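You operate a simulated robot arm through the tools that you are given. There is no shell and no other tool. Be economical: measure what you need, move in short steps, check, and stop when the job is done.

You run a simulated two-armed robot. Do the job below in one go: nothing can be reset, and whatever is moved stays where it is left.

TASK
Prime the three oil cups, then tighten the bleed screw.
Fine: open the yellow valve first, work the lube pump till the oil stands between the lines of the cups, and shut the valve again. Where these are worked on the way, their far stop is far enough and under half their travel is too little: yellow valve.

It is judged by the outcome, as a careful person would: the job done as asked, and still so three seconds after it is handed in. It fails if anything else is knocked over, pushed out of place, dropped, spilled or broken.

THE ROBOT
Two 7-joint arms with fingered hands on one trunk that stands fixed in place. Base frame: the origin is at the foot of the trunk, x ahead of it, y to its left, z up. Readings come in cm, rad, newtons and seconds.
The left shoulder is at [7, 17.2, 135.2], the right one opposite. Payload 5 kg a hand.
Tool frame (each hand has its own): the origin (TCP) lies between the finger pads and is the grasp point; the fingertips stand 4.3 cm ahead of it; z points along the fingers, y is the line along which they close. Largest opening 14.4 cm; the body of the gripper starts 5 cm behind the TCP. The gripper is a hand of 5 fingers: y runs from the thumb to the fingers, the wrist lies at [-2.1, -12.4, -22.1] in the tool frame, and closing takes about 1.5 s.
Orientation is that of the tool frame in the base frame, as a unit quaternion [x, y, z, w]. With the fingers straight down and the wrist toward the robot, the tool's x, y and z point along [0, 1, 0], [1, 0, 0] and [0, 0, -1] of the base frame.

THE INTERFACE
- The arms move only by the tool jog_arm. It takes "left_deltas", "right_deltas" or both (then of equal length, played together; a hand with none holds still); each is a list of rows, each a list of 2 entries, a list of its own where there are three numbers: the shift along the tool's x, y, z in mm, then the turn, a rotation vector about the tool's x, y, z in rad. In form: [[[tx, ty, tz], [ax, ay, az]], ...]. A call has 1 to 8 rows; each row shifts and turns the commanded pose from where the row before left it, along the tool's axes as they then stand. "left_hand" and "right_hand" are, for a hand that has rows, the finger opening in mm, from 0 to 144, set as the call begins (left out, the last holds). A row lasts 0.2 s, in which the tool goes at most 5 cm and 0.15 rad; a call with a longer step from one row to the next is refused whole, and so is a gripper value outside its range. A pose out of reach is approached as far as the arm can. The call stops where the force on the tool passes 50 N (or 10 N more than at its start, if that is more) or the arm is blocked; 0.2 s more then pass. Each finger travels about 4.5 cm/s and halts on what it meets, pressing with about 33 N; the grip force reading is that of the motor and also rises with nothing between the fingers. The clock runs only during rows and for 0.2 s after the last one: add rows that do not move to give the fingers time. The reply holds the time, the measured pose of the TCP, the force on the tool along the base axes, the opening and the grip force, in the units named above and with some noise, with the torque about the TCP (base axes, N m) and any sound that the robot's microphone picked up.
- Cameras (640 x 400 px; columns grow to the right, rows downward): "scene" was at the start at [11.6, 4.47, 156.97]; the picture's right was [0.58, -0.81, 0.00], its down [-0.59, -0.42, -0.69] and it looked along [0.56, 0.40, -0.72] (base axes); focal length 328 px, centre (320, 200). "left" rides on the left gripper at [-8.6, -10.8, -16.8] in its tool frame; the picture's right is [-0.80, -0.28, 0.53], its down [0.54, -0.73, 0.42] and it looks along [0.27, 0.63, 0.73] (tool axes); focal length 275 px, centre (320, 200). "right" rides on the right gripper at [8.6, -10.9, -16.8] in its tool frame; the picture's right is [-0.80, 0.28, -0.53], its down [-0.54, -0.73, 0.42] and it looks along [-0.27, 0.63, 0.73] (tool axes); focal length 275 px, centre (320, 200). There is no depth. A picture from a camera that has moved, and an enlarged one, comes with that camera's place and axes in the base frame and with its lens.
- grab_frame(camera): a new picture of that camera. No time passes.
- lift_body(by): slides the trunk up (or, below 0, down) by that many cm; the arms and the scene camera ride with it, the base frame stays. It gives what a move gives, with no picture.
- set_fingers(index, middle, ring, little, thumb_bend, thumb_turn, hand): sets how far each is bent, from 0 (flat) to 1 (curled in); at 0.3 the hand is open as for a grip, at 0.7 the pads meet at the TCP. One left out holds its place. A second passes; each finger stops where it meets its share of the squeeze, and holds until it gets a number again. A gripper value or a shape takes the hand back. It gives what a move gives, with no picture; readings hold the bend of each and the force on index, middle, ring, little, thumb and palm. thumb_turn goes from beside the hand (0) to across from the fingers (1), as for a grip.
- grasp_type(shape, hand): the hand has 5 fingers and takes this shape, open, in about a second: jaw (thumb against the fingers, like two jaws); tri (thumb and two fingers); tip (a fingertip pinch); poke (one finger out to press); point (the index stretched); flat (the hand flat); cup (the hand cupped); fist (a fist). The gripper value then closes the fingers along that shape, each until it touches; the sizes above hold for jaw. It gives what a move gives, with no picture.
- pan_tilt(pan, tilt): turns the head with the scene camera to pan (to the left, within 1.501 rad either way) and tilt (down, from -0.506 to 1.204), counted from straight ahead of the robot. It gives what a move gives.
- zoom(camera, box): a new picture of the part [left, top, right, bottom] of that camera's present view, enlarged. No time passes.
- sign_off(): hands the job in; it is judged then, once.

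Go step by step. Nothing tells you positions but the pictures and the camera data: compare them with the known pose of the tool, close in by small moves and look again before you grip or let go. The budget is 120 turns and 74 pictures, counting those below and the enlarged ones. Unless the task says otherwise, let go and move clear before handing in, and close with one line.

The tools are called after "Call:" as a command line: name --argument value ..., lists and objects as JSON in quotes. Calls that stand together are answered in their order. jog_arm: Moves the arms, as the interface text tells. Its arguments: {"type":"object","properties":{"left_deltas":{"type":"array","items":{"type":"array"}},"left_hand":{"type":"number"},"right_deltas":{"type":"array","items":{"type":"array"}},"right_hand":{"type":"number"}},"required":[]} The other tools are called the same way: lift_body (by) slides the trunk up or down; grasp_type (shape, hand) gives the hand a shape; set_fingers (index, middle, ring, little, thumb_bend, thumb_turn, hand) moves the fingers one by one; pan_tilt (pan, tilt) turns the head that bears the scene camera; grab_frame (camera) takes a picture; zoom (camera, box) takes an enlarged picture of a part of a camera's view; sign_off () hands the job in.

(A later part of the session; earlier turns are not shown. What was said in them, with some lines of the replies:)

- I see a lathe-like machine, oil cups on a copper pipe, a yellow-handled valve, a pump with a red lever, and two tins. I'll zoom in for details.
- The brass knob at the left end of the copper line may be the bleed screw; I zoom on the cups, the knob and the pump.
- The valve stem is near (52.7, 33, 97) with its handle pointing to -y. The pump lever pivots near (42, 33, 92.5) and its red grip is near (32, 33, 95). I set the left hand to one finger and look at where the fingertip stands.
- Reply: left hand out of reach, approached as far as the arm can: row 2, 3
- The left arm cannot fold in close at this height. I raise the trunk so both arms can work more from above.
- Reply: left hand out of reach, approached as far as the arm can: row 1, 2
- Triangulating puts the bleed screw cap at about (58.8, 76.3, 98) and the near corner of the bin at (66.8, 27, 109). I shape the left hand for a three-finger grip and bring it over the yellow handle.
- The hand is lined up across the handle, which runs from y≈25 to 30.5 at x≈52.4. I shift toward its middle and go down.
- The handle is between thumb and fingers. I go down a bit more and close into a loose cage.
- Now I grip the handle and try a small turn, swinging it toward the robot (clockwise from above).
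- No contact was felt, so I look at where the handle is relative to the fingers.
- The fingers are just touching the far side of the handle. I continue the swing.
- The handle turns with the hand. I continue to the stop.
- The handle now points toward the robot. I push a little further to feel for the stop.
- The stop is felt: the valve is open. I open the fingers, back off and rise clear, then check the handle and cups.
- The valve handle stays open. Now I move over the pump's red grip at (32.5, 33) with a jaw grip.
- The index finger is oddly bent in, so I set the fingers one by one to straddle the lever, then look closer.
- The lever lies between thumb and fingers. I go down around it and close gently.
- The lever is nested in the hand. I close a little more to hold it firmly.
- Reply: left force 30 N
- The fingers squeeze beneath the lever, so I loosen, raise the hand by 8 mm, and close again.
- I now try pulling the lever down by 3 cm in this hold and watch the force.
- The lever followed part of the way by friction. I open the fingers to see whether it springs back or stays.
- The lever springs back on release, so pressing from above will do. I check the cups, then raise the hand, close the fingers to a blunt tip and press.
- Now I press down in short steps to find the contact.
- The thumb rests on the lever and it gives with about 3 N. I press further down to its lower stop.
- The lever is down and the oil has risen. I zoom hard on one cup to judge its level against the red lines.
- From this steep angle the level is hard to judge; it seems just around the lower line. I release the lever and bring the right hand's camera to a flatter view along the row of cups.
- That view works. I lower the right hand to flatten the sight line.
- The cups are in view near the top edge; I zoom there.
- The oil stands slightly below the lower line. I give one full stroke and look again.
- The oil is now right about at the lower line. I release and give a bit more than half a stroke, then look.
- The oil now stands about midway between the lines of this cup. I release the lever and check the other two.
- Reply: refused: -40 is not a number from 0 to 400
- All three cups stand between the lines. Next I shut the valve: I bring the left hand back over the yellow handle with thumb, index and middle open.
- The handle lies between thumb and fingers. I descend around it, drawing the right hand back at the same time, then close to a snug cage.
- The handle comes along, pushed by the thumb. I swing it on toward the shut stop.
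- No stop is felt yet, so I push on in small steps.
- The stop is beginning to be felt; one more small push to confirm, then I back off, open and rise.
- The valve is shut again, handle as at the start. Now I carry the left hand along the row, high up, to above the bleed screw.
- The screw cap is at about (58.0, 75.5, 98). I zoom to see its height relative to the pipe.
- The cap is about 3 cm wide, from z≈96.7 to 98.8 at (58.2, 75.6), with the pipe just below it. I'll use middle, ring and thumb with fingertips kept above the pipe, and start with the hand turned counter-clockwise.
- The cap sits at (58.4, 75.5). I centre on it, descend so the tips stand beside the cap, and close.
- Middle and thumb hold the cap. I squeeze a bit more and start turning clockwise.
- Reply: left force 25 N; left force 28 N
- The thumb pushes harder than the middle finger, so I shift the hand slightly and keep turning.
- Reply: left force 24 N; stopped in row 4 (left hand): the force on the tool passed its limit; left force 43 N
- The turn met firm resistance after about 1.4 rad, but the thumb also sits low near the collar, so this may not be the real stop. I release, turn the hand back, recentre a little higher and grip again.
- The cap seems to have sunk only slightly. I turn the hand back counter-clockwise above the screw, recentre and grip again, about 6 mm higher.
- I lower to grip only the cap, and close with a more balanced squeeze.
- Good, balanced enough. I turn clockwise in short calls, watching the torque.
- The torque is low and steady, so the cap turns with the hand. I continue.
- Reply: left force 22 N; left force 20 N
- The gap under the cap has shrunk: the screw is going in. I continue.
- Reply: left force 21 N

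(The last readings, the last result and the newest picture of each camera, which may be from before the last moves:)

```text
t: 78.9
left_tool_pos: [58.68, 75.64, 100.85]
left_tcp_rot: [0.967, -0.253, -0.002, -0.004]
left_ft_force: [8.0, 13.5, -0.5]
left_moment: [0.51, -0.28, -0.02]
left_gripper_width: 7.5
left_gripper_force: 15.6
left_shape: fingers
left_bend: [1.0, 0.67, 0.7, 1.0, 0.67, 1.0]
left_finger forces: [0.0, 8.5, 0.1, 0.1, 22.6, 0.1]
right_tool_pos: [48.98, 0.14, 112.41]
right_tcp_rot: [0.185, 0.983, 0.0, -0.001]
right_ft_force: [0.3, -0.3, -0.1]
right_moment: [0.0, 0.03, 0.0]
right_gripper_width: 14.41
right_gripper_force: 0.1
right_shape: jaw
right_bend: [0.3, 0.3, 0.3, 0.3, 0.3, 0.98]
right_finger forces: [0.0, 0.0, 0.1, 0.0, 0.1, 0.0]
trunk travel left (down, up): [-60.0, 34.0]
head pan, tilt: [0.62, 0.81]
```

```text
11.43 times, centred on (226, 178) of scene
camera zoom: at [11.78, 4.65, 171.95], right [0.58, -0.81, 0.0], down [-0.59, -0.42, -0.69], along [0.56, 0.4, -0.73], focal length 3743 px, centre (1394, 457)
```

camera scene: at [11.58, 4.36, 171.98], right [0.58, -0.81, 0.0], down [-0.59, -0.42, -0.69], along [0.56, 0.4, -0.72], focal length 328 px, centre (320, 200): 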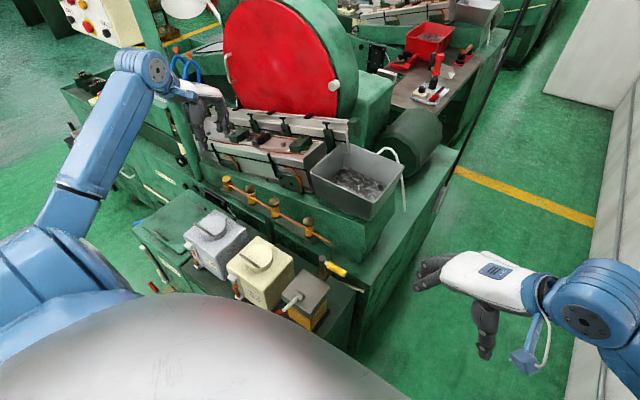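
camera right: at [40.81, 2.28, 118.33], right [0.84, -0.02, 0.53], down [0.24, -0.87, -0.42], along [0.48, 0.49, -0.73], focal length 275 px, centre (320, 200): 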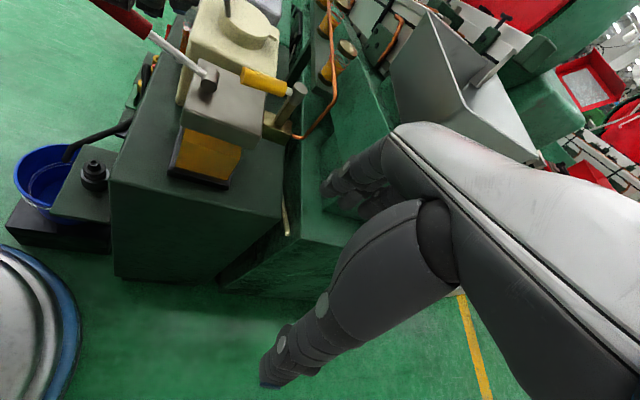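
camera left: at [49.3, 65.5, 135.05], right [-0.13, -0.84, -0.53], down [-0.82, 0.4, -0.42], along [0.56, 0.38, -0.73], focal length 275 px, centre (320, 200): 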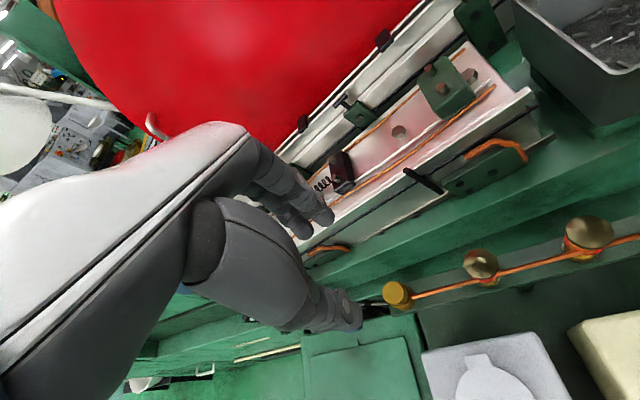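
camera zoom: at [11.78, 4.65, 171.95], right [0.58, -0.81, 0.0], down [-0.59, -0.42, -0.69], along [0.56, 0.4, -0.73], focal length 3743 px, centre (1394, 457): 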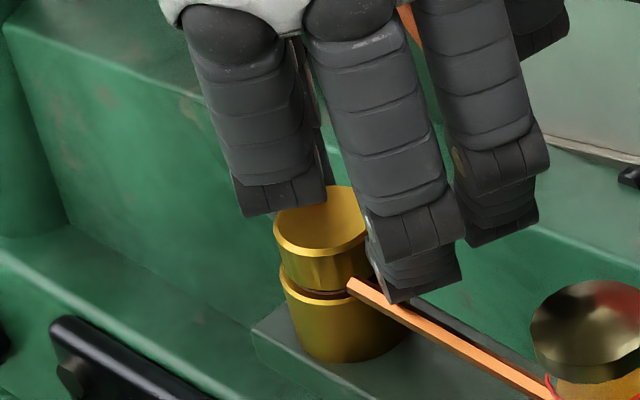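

The arm had wide range; that was about 3.3 rad in this grip. I release, lift, turn the hand back and grip again.

Call:
set_fingers --hand "left" --middle 0.5 --ring 0.5 --thumb_bend 0.5

Call:
jog_arm --left_deltas '[[[0, 0, -40], [0, 0, 0]], [[0, 0, 0], [0, 0, -0.15]], [[0, 0, 0], [0, 0, -0.15]], [[0, 0, 0], [0, 0, -0.15]], [[0, 0, 0], [0, 0, -0.15]], [[0, 0, 0], [0, 0, -0.15]], [[0, 0, 0], [0, 0, -0.15]], [[0, 0, 0], [0, 0, -0.15]]]'

Call:
jog_arm --left_deltas '[[[0, 0, 0], [0, 0, -0.15]], [[0, 0, 0], [0, 0, -0.15]], [[0, 0, 0], [0, 0, -0.15]], [[0, 0, 0], [0, 0, -0.15]], [[0, 0, 0], [0, 0, -0.15]], [[0, 0, 0], [0, 0, -0.15]], [[0, 0, 0], [0, 0, -0.15]], [[0, 0, 0], [0, 0, -0.15]]]'

Call:
jog_arm --left_deltas '[[[0, 0, 0], [0, 0, -0.15]], [[0, 0, 0], [0, 0, -0.15]], [[0, 0, 0], [0, 0, -0.15]], [[0, 0, 0], [0, 0, -0.15]], [[0, 0, 0], [0, 0, -0.15]], [[0, 0, 0], [0, 0, -0.15]], [[0, 0, 0], [0, 0, -0.15]], [[0, 0, 0], [0, 0, 0]]]'

Call:
zoom --camera "scene" --box '[205, 160, 247, 195]'

```text
t: 79.9
left_tool_pos: [58.6, 75.74, 101.03]
left_tcp_rot: [0.968, -0.251, -0.002, -0.005]
left_ft_force: [-0.2, -0.9, -0.4]
left_moment: [-0.01, -0.03, 0.01]
left_gripper_width: 8.43
left_gripper_force: 0.0
left_shape: fingers
left_bend: [1.0, 0.5, 0.5, 1.0, 0.5, 1.0]
left_finger forces: [0.0, 0.1, 0.0, 0.0, 0.0, 0.0]
right_tool_pos: [48.92, -0.01, 112.46]
right_tcp_rot: [0.185, 0.983, 0.0, 0.0]
right_ft_force: [-0.1, -0.5, -0.4]
right_moment: [0.01, 0.0, 0.02]
right_gripper_width: 14.41
right_gripper_force: 0.1
right_shape: jaw
right_bend: [0.3, 0.3, 0.3, 0.3, 0.3, 0.98]
right_finger forces: [0.0, 0.0, 0.0, 0.1, 0.0, 0.0]
trunk travel left (down, up): [-60.0, 34.0]
head pan, tilt: [0.62, 0.81]
```

```text
t: 81.7
left_tool_pos: [58.48, 75.63, 105.18]
left_tcp_rot: [0.963, 0.269, 0.001, -0.005]
left_ft_force: [-0.1, -0.7, 0.1]
left_moment: [0.02, -0.02, 0.01]
left_gripper_width: 8.4
left_gripper_force: 0.1
left_shape: fingers
left_bend: [1.0, 0.5, 0.5, 1.0, 0.5, 1.0]
left_finger forces: [0.1, 0.0, 0.0, 0.0, 0.0, 0.0]
right_tool_pos: [48.86, -0.03, 112.52]
right_tcp_rot: [0.185, 0.983, -0.001, 0.0]
right_ft_force: [0.9, 0.2, 0.9]
right_moment: [-0.01, -0.03, -0.02]
right_gripper_width: 14.39
right_gripper_force: 0.0
right_shape: jaw
right_bend: [0.3, 0.3, 0.3, 0.3, 0.3, 0.98]
right_finger forces: [0.0, 0.0, 0.0, 0.1, 0.0, 0.0]
trunk travel left (down, up): [-60.0, 34.0]
head pan, tilt: [0.62, 0.81]
```

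```text
t: 83.5
left_tool_pos: [58.41, 75.67, 105.07]
left_tcp_rot: [0.643, 0.765, 0.004, -0.003]
left_ft_force: [0.2, 0.3, 0.1]
left_moment: [0.03, 0.0, -0.02]
left_gripper_width: 8.43
left_gripper_force: 0.0
left_shape: fingers
left_bend: [1.0, 0.5, 0.5, 1.0, 0.5, 1.0]
left_finger forces: [0.0, 0.0, 0.1, 0.1, 0.0, 0.0]
right_tool_pos: [48.97, -0.01, 112.53]
right_tcp_rot: [0.184, 0.983, 0.0, 0.0]
right_ft_force: [0.2, 0.0, -0.6]
right_moment: [0.0, 0.01, 0.02]
right_gripper_width: 14.38
right_gripper_force: 0.0
right_shape: jaw
right_bend: [0.3, 0.3, 0.3, 0.3, 0.3, 0.98]
right_finger forces: [0.0, 0.0, 0.0, 0.1, 0.1, 0.0]
trunk travel left (down, up): [-60.0, 34.0]
head pan, tilt: [0.62, 0.81]
```

```text
t: 85.3
left_tool_pos: [58.48, 75.62, 105.13]
left_tcp_rot: [0.173, 0.985, 0.004, -0.001]
left_ft_force: [0.0, 0.2, 0.3]
left_moment: [0.0, 0.0, -0.02]
left_gripper_width: 8.42
left_gripper_force: 0.0
left_shape: fingers
left_bend: [1.0, 0.5, 0.5, 1.0, 0.5, 1.0]
left_finger forces: [0.1, 0.0, 0.0, 0.1, 0.0, 0.0]
right_tool_pos: [48.89, 0.02, 112.37]
right_tcp_rot: [0.185, 0.983, 0.0, 0.0]
right_ft_force: [0.4, -0.4, 0.0]
right_moment: [-0.03, -0.03, 0.01]
right_gripper_width: 14.36
right_gripper_force: 0.1
right_shape: jaw
right_bend: [0.3, 0.3, 0.3, 0.3, 0.3, 0.98]
right_finger forces: [0.0, 0.0, 0.0, 0.0, 0.1, 0.0]
trunk travel left (down, up): [-60.0, 34.0]
head pan, tilt: [0.62, 0.81]
```

```text
11.43 times, centred on (226, 178) of scene
camera zoom: at [11.54, 4.49, 171.98], right [0.58, -0.81, 0.0], down [-0.59, -0.42, -0.69], along [0.56, 0.4, -0.72], focal length 3743 px, centre (1394, 457)
```

zoom: 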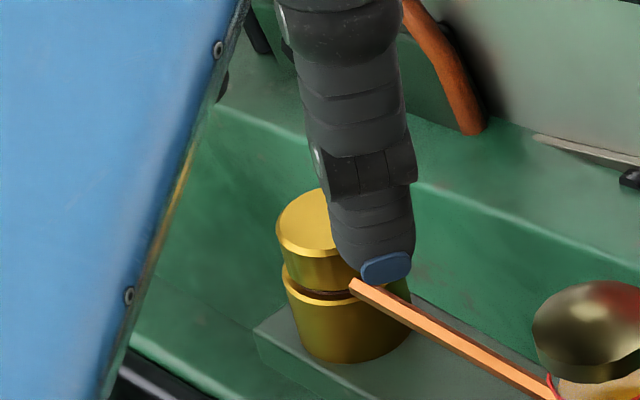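

The gap is clearly smaller but not closed. I grip again and turn another round.

Call:
jog_arm --left_deltas '[[[0, 0, 22], [0, 0, 0]], [[0, 0, 20], [0, 0, 0]], [[0, 0, 0], [0, 0, 0]]]'

Call:
set_fingers --hand "left" --middle 0.74 --ring 0.7 --thumb_bend 0.72

Call:
set_fingers --hand "left" --middle 0.84 --thumb_bend 0.77

Call:
jog_arm --left_deltas '[[[0, 0, 0], [0, 0, 0.15]], [[0, 0, 0], [0, 0, 0.15]], [[0, 0, 0], [0, 0, 0.15]], [[0, 0, 0], [0, 0, 0.15]], [[0, 0, 0], [0, 0, 0.15]]]'

Call:
jog_arm --left_deltas '[[[0, 0, 0], [0, 0, 0.15]], [[0, 0, 0], [0, 0, 0.15]], [[0, 0, 0], [0, 0, 0.15]], [[0, 0, 0], [0, 0, 0.15]]]'

Call:
jog_arm --left_deltas '[[[0, 0, 0], [0, 0, 0.15]], [[0, 0, 0], [0, 0, 0.15]], [[0, 0, 0], [0, 0, 0.15]], [[0, 0, 0], [0, 0, 0.15]]]'

Call:
jog_arm --left_deltas '[[[0, 0, 0], [0, 0, 0.15]], [[0, 0, 0], [0, 0, 0.15]], [[0, 0, 0], [0, 0, 0.15]], [[0, 0, 0], [0, 0, 0.15]]]'

```text
t: 86.1
left_tool_pos: [58.51, 75.74, 100.9]
left_tcp_rot: [0.175, 0.985, 0.005, -0.001]
left_ft_force: [-0.3, -0.9, 0.6]
left_moment: [0.02, 0.0, 0.0]
left_gripper_width: 8.44
left_gripper_force: 0.1
left_shape: fingers
left_bend: [1.0, 0.5, 0.5, 1.0, 0.5, 1.0]
left_finger forces: [0.1, 0.1, 0.1, 0.1, 0.0, 0.0]
right_tool_pos: [49.12, 0.08, 112.42]
right_tcp_rot: [0.185, 0.983, 0.0, -0.001]
right_ft_force: [-0.2, 1.0, 0.6]
right_moment: [-0.02, -0.01, 0.0]
right_gripper_width: 14.38
right_gripper_force: 0.1
right_shape: jaw
right_bend: [0.3, 0.3, 0.3, 0.3, 0.3, 0.98]
right_finger forces: [0.0, 0.1, 0.0, 0.0, 0.1, 0.0]
trunk travel left (down, up): [-60.0, 34.0]
head pan, tilt: [0.62, 0.81]
```

```text
t: 87.1
left_tool_pos: [58.46, 75.84, 100.95]
left_tcp_rot: [0.175, 0.985, 0.004, -0.001]
left_ft_force: [-3.7, -0.4, -2.4]
left_moment: [0.03, 0.1, 0.02]
left_gripper_width: 7.48
left_gripper_force: 10.9
left_shape: fingers
left_bend: [1.0, 0.66, 0.7, 1.0, 0.66, 1.0]
left_finger forces: [0.1, 10.2, 0.1, 0.0, 11.5, 0.1]
right_tool_pos: [48.85, 0.12, 112.46]
right_tcp_rot: [0.185, 0.983, 0.0, 0.0]
right_ft_force: [1.0, 0.2, 0.4]
right_moment: [0.05, 0.02, -0.03]
right_gripper_width: 14.37
right_gripper_force: 0.0
right_shape: jaw
right_bend: [0.3, 0.3, 0.3, 0.3, 0.3, 0.98]
right_finger forces: [0.0, 0.0, 0.0, 0.1, 0.1, 0.0]
trunk travel left (down, up): [-60.0, 34.0]
head pan, tilt: [0.62, 0.81]
```

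```text
t: 88.1
left_tool_pos: [58.33, 75.72, 100.96]
left_tcp_rot: [0.174, 0.985, 0.005, -0.002]
left_ft_force: [-10.3, -5.7, -7.1]
left_moment: [-0.08, 0.36, 0.0]
left_gripper_width: 7.41
left_gripper_force: 15.8
left_shape: fingers
left_bend: [1.0, 0.65, 0.7, 1.0, 0.67, 1.0]
left_finger forces: [0.0, 12.4, 0.1, 0.0, 20.0, 0.0]
right_tool_pos: [48.86, 0.03, 112.45]
right_tcp_rot: [0.185, 0.983, 0.0, 0.0]
right_ft_force: [-0.3, 0.1, -0.8]
right_moment: [0.01, -0.04, 0.0]
right_gripper_width: 14.4
right_gripper_force: 0.1
right_shape: jaw
right_bend: [0.3, 0.3, 0.3, 0.3, 0.3, 0.98]
right_finger forces: [0.1, 0.1, 0.1, 0.0, 0.0, 0.0]
trunk travel left (down, up): [-60.0, 34.0]
head pan, tilt: [0.62, 0.81]
```

```text
t: 89.3
left_tool_pos: [58.2, 76.11, 100.76]
left_tcp_rot: [0.524, 0.852, 0.005, -0.004]
left_ft_force: [-26.6, 14.2, -4.5]
left_moment: [0.68, 1.08, 0.31]
left_gripper_width: 7.41
left_gripper_force: 28.7
left_shape: fingers
left_bend: [1.0, 0.68, 0.7, 1.0, 0.67, 1.0]
left_finger forces: [0.0, 34.9, 0.1, 0.0, 21.6, 0.1]
right_tool_pos: [48.68, 0.21, 112.52]
right_tcp_rot: [0.185, 0.983, -0.001, 0.001]
right_ft_force: [0.1, 0.4, 0.4]
right_moment: [-0.02, 0.04, -0.01]
right_gripper_width: 14.38
right_gripper_force: 0.1
right_shape: jaw
right_bend: [0.3, 0.3, 0.3, 0.3, 0.3, 0.98]
right_finger forces: [0.0, 0.0, 0.0, 0.0, 0.0, 0.1]
trunk travel left (down, up): [-60.0, 34.0]
head pan, tilt: [0.62, 0.81]
```

```text
t: 90.3
left_tool_pos: [58.48, 76.09, 101.01]
left_tcp_rot: [0.752, 0.659, 0.004, -0.002]
left_ft_force: [-11.4, 23.3, -0.3]
left_moment: [0.73, 0.36, 0.18]
left_gripper_width: 7.5
left_gripper_force: 24.1
left_shape: fingers
left_bend: [1.0, 0.68, 0.7, 1.0, 0.67, 1.0]
left_finger forces: [0.0, 26.5, 0.0, 0.0, 21.5, 0.0]
right_tool_pos: [48.89, 0.35, 112.51]
right_tcp_rot: [0.185, 0.983, -0.001, 0.001]
right_ft_force: [-0.9, -0.2, -1.0]
right_moment: [-0.05, -0.03, 0.01]
right_gripper_width: 14.37
right_gripper_force: 0.0
right_shape: jaw
right_bend: [0.3, 0.3, 0.3, 0.3, 0.3, 0.98]
right_finger forces: [0.1, 0.0, 0.0, 0.0, 0.0, 0.1]
trunk travel left (down, up): [-60.0, 34.0]
head pan, tilt: [0.62, 0.81]
```

```text
t: 91.3
left_tool_pos: [58.61, 76.11, 100.83]
left_tcp_rot: [0.913, 0.407, 0.003, -0.004]
left_ft_force: [6.7, 36.0, 7.9]
left_moment: [1.23, -0.12, 0.28]
left_gripper_width: 7.46
left_gripper_force: 31.6
left_shape: fingers
left_bend: [1.0, 0.71, 0.7, 1.0, 0.67, 0.99]
left_finger forces: [0.0, 39.5, 0.0, 0.0, 24.1, 0.1]
right_tool_pos: [49.03, 0.33, 112.39]
right_tcp_rot: [0.185, 0.983, -0.002, -0.001]
right_ft_force: [0.5, 0.1, -0.6]
right_moment: [0.01, 0.02, -0.03]
right_gripper_width: 14.37
right_gripper_force: 0.1
right_shape: jaw
right_bend: [0.3, 0.3, 0.3, 0.3, 0.3, 0.98]
right_finger forces: [0.0, 0.0, 0.0, 0.1, 0.1, 0.1]
trunk travel left (down, up): [-60.0, 34.0]
head pan, tilt: [0.62, 0.81]
```

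```text
t: 92.3
left_tool_pos: [58.98, 75.9, 100.62]
left_tcp_rot: [0.993, 0.12, 0.001, -0.005]
left_ft_force: [24.1, 38.7, 7.3]
left_moment: [1.42, -0.43, 0.23]
left_gripper_width: 7.4
left_gripper_force: 38.0
left_shape: fingers
left_bend: [1.0, 0.71, 0.7, 1.0, 0.69, 0.97]
left_finger forces: [0.0, 46.0, 0.1, 0.0, 30.0, 0.1]
right_tool_pos: [49.3, 0.21, 112.29]
right_tcp_rot: [0.185, 0.983, -0.001, -0.001]
right_ft_force: [-0.1, 0.0, -0.1]
right_moment: [0.03, 0.0, 0.02]
right_gripper_width: 14.37
right_gripper_force: 0.0
right_shape: jaw
right_bend: [0.3, 0.3, 0.3, 0.3, 0.3, 0.98]
right_finger forces: [0.1, 0.0, 0.1, 0.0, 0.1, 0.0]
trunk travel left (down, up): [-60.0, 34.0]
head pan, tilt: [0.62, 0.81]
```

This time the resistance came early and stayed high, with the fingers slipping: the screw seems tight. I release, rise clear and look.

Call:
set_fingers --hand "left" --middle 0.5 --ring 0.5 --thumb_bend 0.5 --thumb_turn 1.0

Call:
jog_arm --left_deltas '[[[0, 0, -40], [0, 0, 0]], [[0, 0, -45], [0, 0, 0]], [[0, 0, 0], [0, 0, 0]]]'

Call:
zoom --camera "scene" --box '[210, 165, 242, 195]'

Call:
grab_frame --camera "left"

```text
t: 93.3
left_tool_pos: [58.39, 75.57, 100.96]
left_tcp_rot: [0.993, 0.121, 0.0, -0.005]
left_ft_force: [-0.4, 0.0, 1.0]
left_moment: [0.04, -0.03, -0.01]
left_gripper_width: 8.44
left_gripper_force: 0.3
left_shape: fingers
left_bend: [1.0, 0.5, 0.5, 1.0, 0.5, 1.0]
left_finger forces: [0.1, 0.1, 0.0, 0.1, 0.0, 0.1]
right_tool_pos: [48.92, -0.04, 112.53]
right_tcp_rot: [0.185, 0.983, 0.0, 0.0]
right_ft_force: [0.2, -0.5, 0.4]
right_moment: [0.01, 0.02, 0.0]
right_gripper_width: 14.36
right_gripper_force: 0.0
right_shape: jaw
right_bend: [0.3, 0.3, 0.3, 0.3, 0.3, 0.98]
right_finger forces: [0.1, 0.0, 0.0, 0.0, 0.0, 0.0]
trunk travel left (down, up): [-60.0, 34.0]
head pan, tilt: [0.62, 0.81]
```

```text
t: 94.1
left_tool_pos: [58.58, 75.7, 109.01]
left_tcp_rot: [0.993, 0.121, 0.001, -0.004]
left_ft_force: [-0.8, -0.5, -0.7]
left_moment: [-0.02, 0.03, 0.05]
left_gripper_width: 8.42
left_gripper_force: 0.0
left_shape: fingers
left_bend: [1.0, 0.5, 0.5, 1.0, 0.5, 1.0]
left_finger forces: [0.0, 0.1, 0.1, 0.0, 0.0, 0.0]
right_tool_pos: [48.98, -0.05, 112.45]
right_tcp_rot: [0.186, 0.983, -0.001, 0.0]
right_ft_force: [0.1, -0.7, -0.3]
right_moment: [-0.01, 0.01, 0.01]
right_gripper_width: 14.37
right_gripper_force: 0.0
right_shape: jaw
right_bend: [0.3, 0.3, 0.3, 0.3, 0.3, 0.98]
right_finger forces: [0.1, 0.0, 0.0, 0.1, 0.0, 0.0]
trunk travel left (down, up): [-60.0, 34.0]
head pan, tilt: [0.62, 0.81]
```

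```text
13.33 times, centred on (226, 180) of scene
camera zoom: at [11.7, 4.53, 171.96], right [0.58, -0.81, 0.0], down [-0.59, -0.42, -0.69], along [0.56, 0.4, -0.73], focal length 4367 px, centre (1573, 467)
```

zoom: 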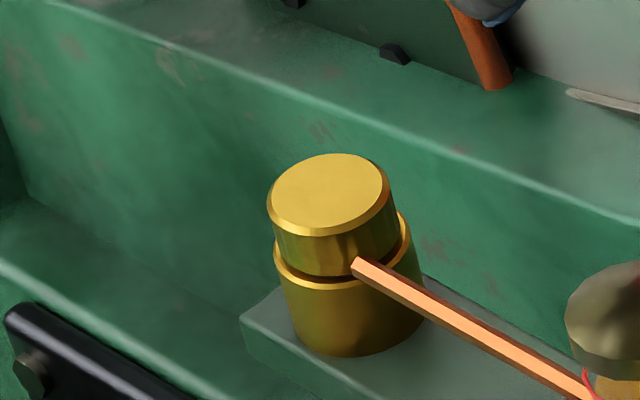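

```text
8 pictures are left
camera left: at [47.59, 83.91, 125.94], right [-0.84, 0.09, -0.53], down [0.35, 0.84, -0.42], along [0.41, -0.54, -0.74], focal length 275 px, centre (320, 200)
```

left: 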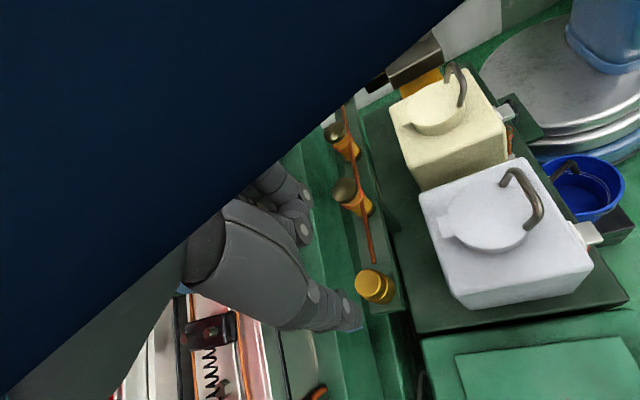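

The cap now sits down on its collar. To be sure it is tight, I turn the hand back, grip once more and try a short clockwise turn.

Call:
jog_arm --left_deltas '[[[0, 0, 0], [0, 0, -0.15]], [[0, 0, 0], [0, 0, -0.15]], [[0, 0, 0], [0, 0, -0.15]], [[0, 0, 0], [0, 0, -0.15]], [[0, 0, 0], [0, 0, -0.15]], [[0, 0, 0], [0, 0, -0.15]], [[0, 0, 0], [0, 0, -0.15]], [[0, 0, 0], [0, 0, -0.15]]]'

Call:
jog_arm --left_deltas '[[[0, 0, 0], [0, 0, -0.15]], [[0, 0, 0], [0, 0, -0.15]], [[0, 0, 0], [0, 0, -0.15]], [[0, 0, 0], [0, 0, -0.15]], [[0, 0, 40], [0, 0, -0.15]], [[0, 0, 30], [0, 0, 0]], [[0, 0, 14], [0, 0, 0]], [[0, 0, 0], [0, 0, 0]]]'

Call:
set_fingers --hand "left" --middle 0.74 --ring 0.7 --thumb_bend 0.72

Call:
set_fingers --hand "left" --middle 0.9 --thumb_bend 0.82

Call:
jog_arm --left_deltas '[[[0, 0, 0], [0, 0, 0.12]], [[0, 0, 0], [0, 0, 0.12]]]'

Call:
jog_arm --left_deltas '[[[0, 0, 0], [0, 0, 0.12]], [[0, 0, 0], [0, 0, 0.12]]]'

```text
t: 95.9
left_tool_pos: [58.31, 75.51, 109.42]
left_tcp_rot: [0.75, 0.661, 0.004, -0.003]
left_ft_force: [-0.5, -0.7, 0.2]
left_moment: [0.01, 0.01, -0.01]
left_gripper_width: 8.45
left_gripper_force: 0.1
left_shape: fingers
left_bend: [1.0, 0.5, 0.5, 1.0, 0.5, 1.0]
left_finger forces: [0.0, 0.1, 0.1, 0.1, 0.0, 0.0]
right_tool_pos: [48.87, 0.04, 112.47]
right_tcp_rot: [0.185, 0.983, -0.001, 0.0]
right_ft_force: [0.0, -0.4, -0.1]
right_moment: [0.03, 0.0, -0.03]
right_gripper_width: 14.39
right_gripper_force: 0.1
right_shape: jaw
right_bend: [0.3, 0.3, 0.3, 0.3, 0.3, 0.98]
right_finger forces: [0.0, 0.1, 0.0, 0.0, 0.0, 0.0]
trunk travel left (down, up): [-60.0, 34.0]
head pan, tilt: [0.62, 0.81]
```

```text
t: 97.7
left_tool_pos: [58.5, 75.71, 100.88]
left_tcp_rot: [0.458, 0.889, 0.004, -0.003]
left_ft_force: [-0.6, -0.2, -0.1]
left_moment: [0.03, -0.02, -0.01]
left_gripper_width: 8.44
left_gripper_force: 0.0
left_shape: fingers
left_bend: [1.0, 0.5, 0.5, 1.0, 0.5, 1.0]
left_finger forces: [0.0, 0.0, 0.0, 0.1, 0.0, 0.1]
right_tool_pos: [48.94, -0.08, 112.45]
right_tcp_rot: [0.185, 0.983, 0.0, 0.001]
right_ft_force: [-0.5, 0.0, 1.3]
right_moment: [0.0, 0.03, -0.04]
right_gripper_width: 14.4
right_gripper_force: 0.0
right_shape: jaw
right_bend: [0.3, 0.3, 0.3, 0.3, 0.3, 0.98]
right_finger forces: [0.1, 0.1, 0.1, 0.0, 0.1, 0.0]
trunk travel left (down, up): [-60.0, 34.0]
head pan, tilt: [0.62, 0.81]
```

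```text
t: 98.7
left_tool_pos: [58.33, 75.73, 100.89]
left_tcp_rot: [0.458, 0.889, 0.005, -0.003]
left_ft_force: [-1.7, 3.6, -2.3]
left_moment: [0.16, 0.07, -0.05]
left_gripper_width: 7.51
left_gripper_force: 10.3
left_shape: fingers
left_bend: [1.0, 0.66, 0.7, 1.0, 0.66, 1.0]
left_finger forces: [0.0, 10.6, 0.0, 0.0, 10.9, 0.0]
right_tool_pos: [48.96, 0.06, 112.44]
right_tcp_rot: [0.185, 0.983, -0.001, 0.001]
right_ft_force: [0.2, -0.6, -0.2]
right_moment: [0.01, 0.01, -0.02]
right_gripper_width: 14.38
right_gripper_force: 0.0
right_shape: jaw
right_bend: [0.3, 0.3, 0.3, 0.3, 0.3, 0.98]
right_finger forces: [0.1, 0.1, 0.1, 0.1, 0.1, 0.0]
trunk travel left (down, up): [-60.0, 34.0]
head pan, tilt: [0.62, 0.81]
```

```text
t: 99.7
left_tool_pos: [58.21, 75.79, 100.85]
left_tcp_rot: [0.458, 0.889, 0.004, -0.003]
left_ft_force: [-20.7, -4.0, -11.5]
left_moment: [0.0, 0.62, -0.02]
left_gripper_width: 7.37
left_gripper_force: 20.1
left_shape: fingers
left_bend: [1.0, 0.65, 0.7, 1.0, 0.68, 1.0]
left_finger forces: [0.1, 12.1, 0.0, 0.0, 28.9, 0.1]
right_tool_pos: [48.78, 0.08, 112.45]
right_tcp_rot: [0.185, 0.983, -0.001, 0.001]
right_ft_force: [-0.3, -0.5, -0.1]
right_moment: [0.0, -0.04, -0.02]
right_gripper_width: 14.41
right_gripper_force: 0.0
right_shape: jaw
right_bend: [0.3, 0.3, 0.3, 0.3, 0.3, 0.98]
right_finger forces: [0.0, 0.0, 0.0, 0.0, 0.0, 0.1]
trunk travel left (down, up): [-60.0, 34.0]
head pan, tilt: [0.62, 0.81]
```

```text
t: 100.3
left_tool_pos: [58.21, 76.13, 100.9]
left_tcp_rot: [0.561, 0.828, 0.003, -0.003]
left_ft_force: [-26.1, 5.0, -14.5]
left_moment: [0.41, 0.92, 0.15]
left_gripper_width: 7.33
left_gripper_force: 24.4
left_shape: fingers
left_bend: [1.0, 0.66, 0.7, 1.0, 0.68, 1.0]
left_finger forces: [0.1, 19.9, 0.1, 0.0, 28.4, 0.1]
right_tool_pos: [48.89, 0.3, 112.43]
right_tcp_rot: [0.184, 0.983, -0.001, 0.001]
right_ft_force: [-0.1, -0.1, 0.0]
right_moment: [0.0, 0.0, 0.04]
right_gripper_width: 14.39
right_gripper_force: 0.2
right_shape: jaw
right_bend: [0.3, 0.3, 0.3, 0.3, 0.3, 0.98]
right_finger forces: [0.0, 0.0, 0.0, 0.1, 0.1, 0.1]
trunk travel left (down, up): [-60.0, 34.0]
head pan, tilt: [0.62, 0.81]
```

```text
t: 100.9
left_tool_pos: [58.17, 76.12, 100.94]
left_tcp_rot: [0.655, 0.756, 0.003, -0.004]
left_ft_force: [-31.2, 24.4, -11.5]
left_moment: [1.22, 1.05, 0.4]
left_gripper_width: 7.33
left_gripper_force: 33.0
left_shape: fingers
left_bend: [1.0, 0.68, 0.7, 1.0, 0.69, 0.98]
left_finger forces: [0.1, 37.0, 0.0, 0.0, 29.5, 0.0]
right_tool_pos: [48.76, 0.33, 112.51]
right_tcp_rot: [0.185, 0.983, -0.001, 0.002]
right_ft_force: [0.2, -0.1, -0.1]
right_moment: [-0.01, 0.0, -0.01]
right_gripper_width: 14.39
right_gripper_force: 0.1
right_shape: jaw
right_bend: [0.3, 0.3, 0.3, 0.3, 0.3, 0.98]
right_finger forces: [0.0, 0.1, 0.1, 0.0, 0.0, 0.0]
trunk travel left (down, up): [-60.0, 34.0]
head pan, tilt: [0.62, 0.81]
```

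The resistance rises at once: the screw is tight. I release, rise clear and draw the left arm away, then check everything.

Call:
set_fingers --hand "left" --middle 0.5 --ring 0.5 --thumb_bend 0.5 --thumb_turn 1.0

Call:
jog_arm --left_deltas '[[[0, 0, -40], [0, 0, 0]], [[0, 0, -45], [0, 0, 0]], [[0, 0, -45], [0, 0, 0]], [[0, 0, -45], [0, 0, 0]], [[0, -40, -20], [0, 0, 0]], [[0, -40, 0], [0, 0, 0]], [[0, 0, 0], [0, 0, 0]]]'

Call:
grab_frame --camera "scene"

Call:
zoom --camera "scene" --box '[210, 165, 350, 250]'

```text
t: 101.9
left_tool_pos: [58.61, 75.48, 101.0]
left_tcp_rot: [0.657, 0.754, 0.004, -0.003]
left_ft_force: [0.1, -0.1, -0.5]
left_moment: [0.01, 0.02, 0.01]
left_gripper_width: 8.43
left_gripper_force: 0.0
left_shape: fingers
left_bend: [1.0, 0.5, 0.5, 1.0, 0.5, 1.0]
left_finger forces: [0.0, 0.0, 0.1, 0.0, 0.1, 0.0]
right_tool_pos: [49.07, -0.11, 112.39]
right_tcp_rot: [0.185, 0.983, 0.0, -0.001]
right_ft_force: [0.4, -1.0, 0.0]
right_moment: [0.03, 0.01, -0.01]
right_gripper_width: 14.4
right_gripper_force: 0.1
right_shape: jaw
right_bend: [0.3, 0.3, 0.3, 0.3, 0.3, 0.98]
right_finger forces: [0.0, 0.1, 0.0, 0.0, 0.0, 0.0]
trunk travel left (down, up): [-60.0, 34.0]
head pan, tilt: [0.62, 0.81]
```

```text
t: 103.5
left_tool_pos: [50.62, 74.57, 120.32]
left_tcp_rot: [0.656, 0.755, 0.003, -0.004]
left_ft_force: [0.0, -0.3, 0.0]
left_moment: [0.01, 0.07, -0.02]
left_gripper_width: 8.42
left_gripper_force: 0.1
left_shape: fingers
left_bend: [1.0, 0.5, 0.5, 1.0, 0.5, 1.0]
left_finger forces: [0.1, 0.0, 0.1, 0.0, 0.0, 0.0]
right_tool_pos: [49.12, -0.05, 112.39]
right_tcp_rot: [0.185, 0.983, 0.001, -0.001]
right_ft_force: [0.6, 0.2, -0.5]
right_moment: [0.01, 0.04, 0.03]
right_gripper_width: 14.38
right_gripper_force: 0.1
right_shape: jaw
right_bend: [0.3, 0.3, 0.3, 0.3, 0.3, 0.98]
right_finger forces: [0.1, 0.1, 0.0, 0.0, 0.1, 0.0]
trunk travel left (down, up): [-60.0, 34.0]
head pan, tilt: [0.62, 0.81]
```

```text
7 pictures are left
camera scene: at [11.78, 4.48, 171.96], right [0.58, -0.81, 0.0], down [-0.59, -0.42, -0.69], along [0.56, 0.4, -0.73], focal length 328 px, centre (320, 200)
```

scene: 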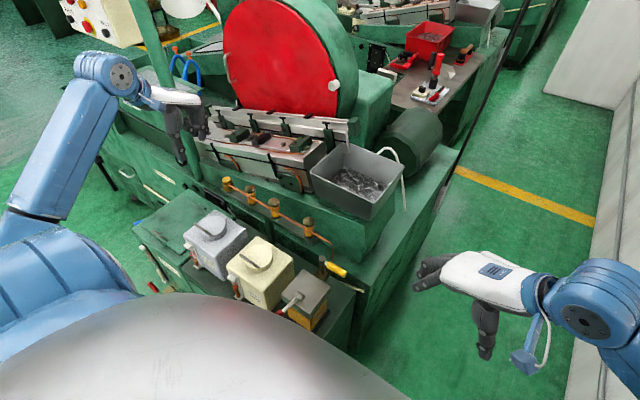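

```text
4.57 times, centred on (280, 208) of scene
camera zoom: at [11.78, 4.48, 171.96], right [0.58, -0.81, 0.0], down [-0.59, -0.42, -0.69], along [0.56, 0.4, -0.73], focal length 1497 px, centre (503, 166)
```

zoom: 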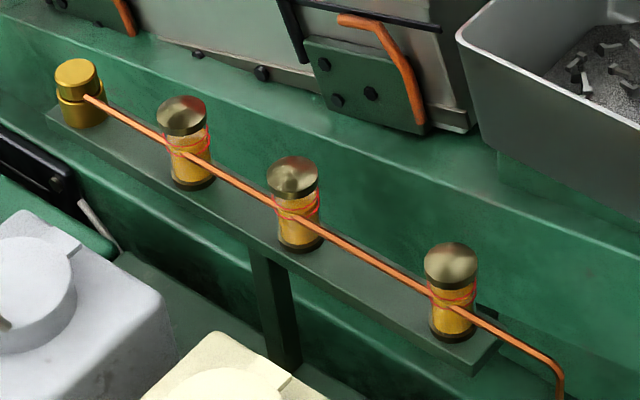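

Everything stands in place. One last check that the oil levels held.

Call:
zoom --camera "scene" --box '[242, 180, 290, 222]'

Call:
zoom --camera "scene" --box '[298, 212, 322, 242]'

```text
9.52 times, centred on (266, 201) of scene
camera zoom: at [11.78, 4.48, 171.96], right [0.58, -0.81, 0.0], down [-0.59, -0.42, -0.69], along [0.56, 0.4, -0.73], focal length 3119 px, centre (834, 190)
```

zoom: 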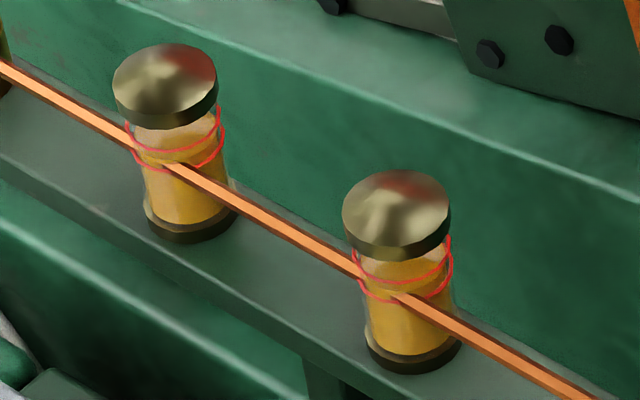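

```text
13.33 times, centred on (310, 227) of scene
camera zoom: at [11.78, 4.48, 171.96], right [0.58, -0.81, 0.0], down [-0.59, -0.42, -0.69], along [0.56, 0.4, -0.73], focal length 4367 px, centre (453, -160)
```

zoom: 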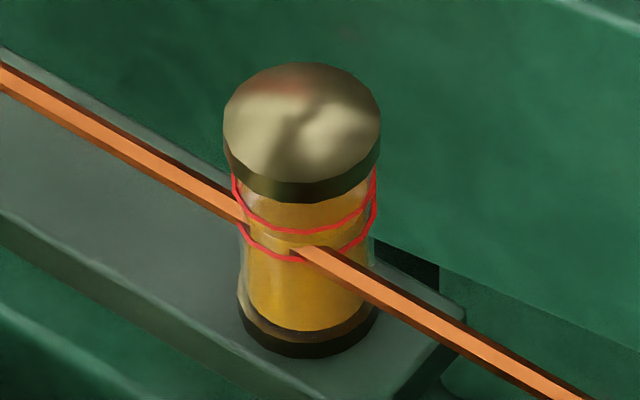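

The oil holds between the lines in all three cups, the valve is shut, the screw is tight and both hands are clear, so I hand the job in.

Call:
sign_off

```text
The job is handed in.
```

All three oil cups are primed with the oil between the lines, the yellow valve is shut again, and the bleed screw is tight.
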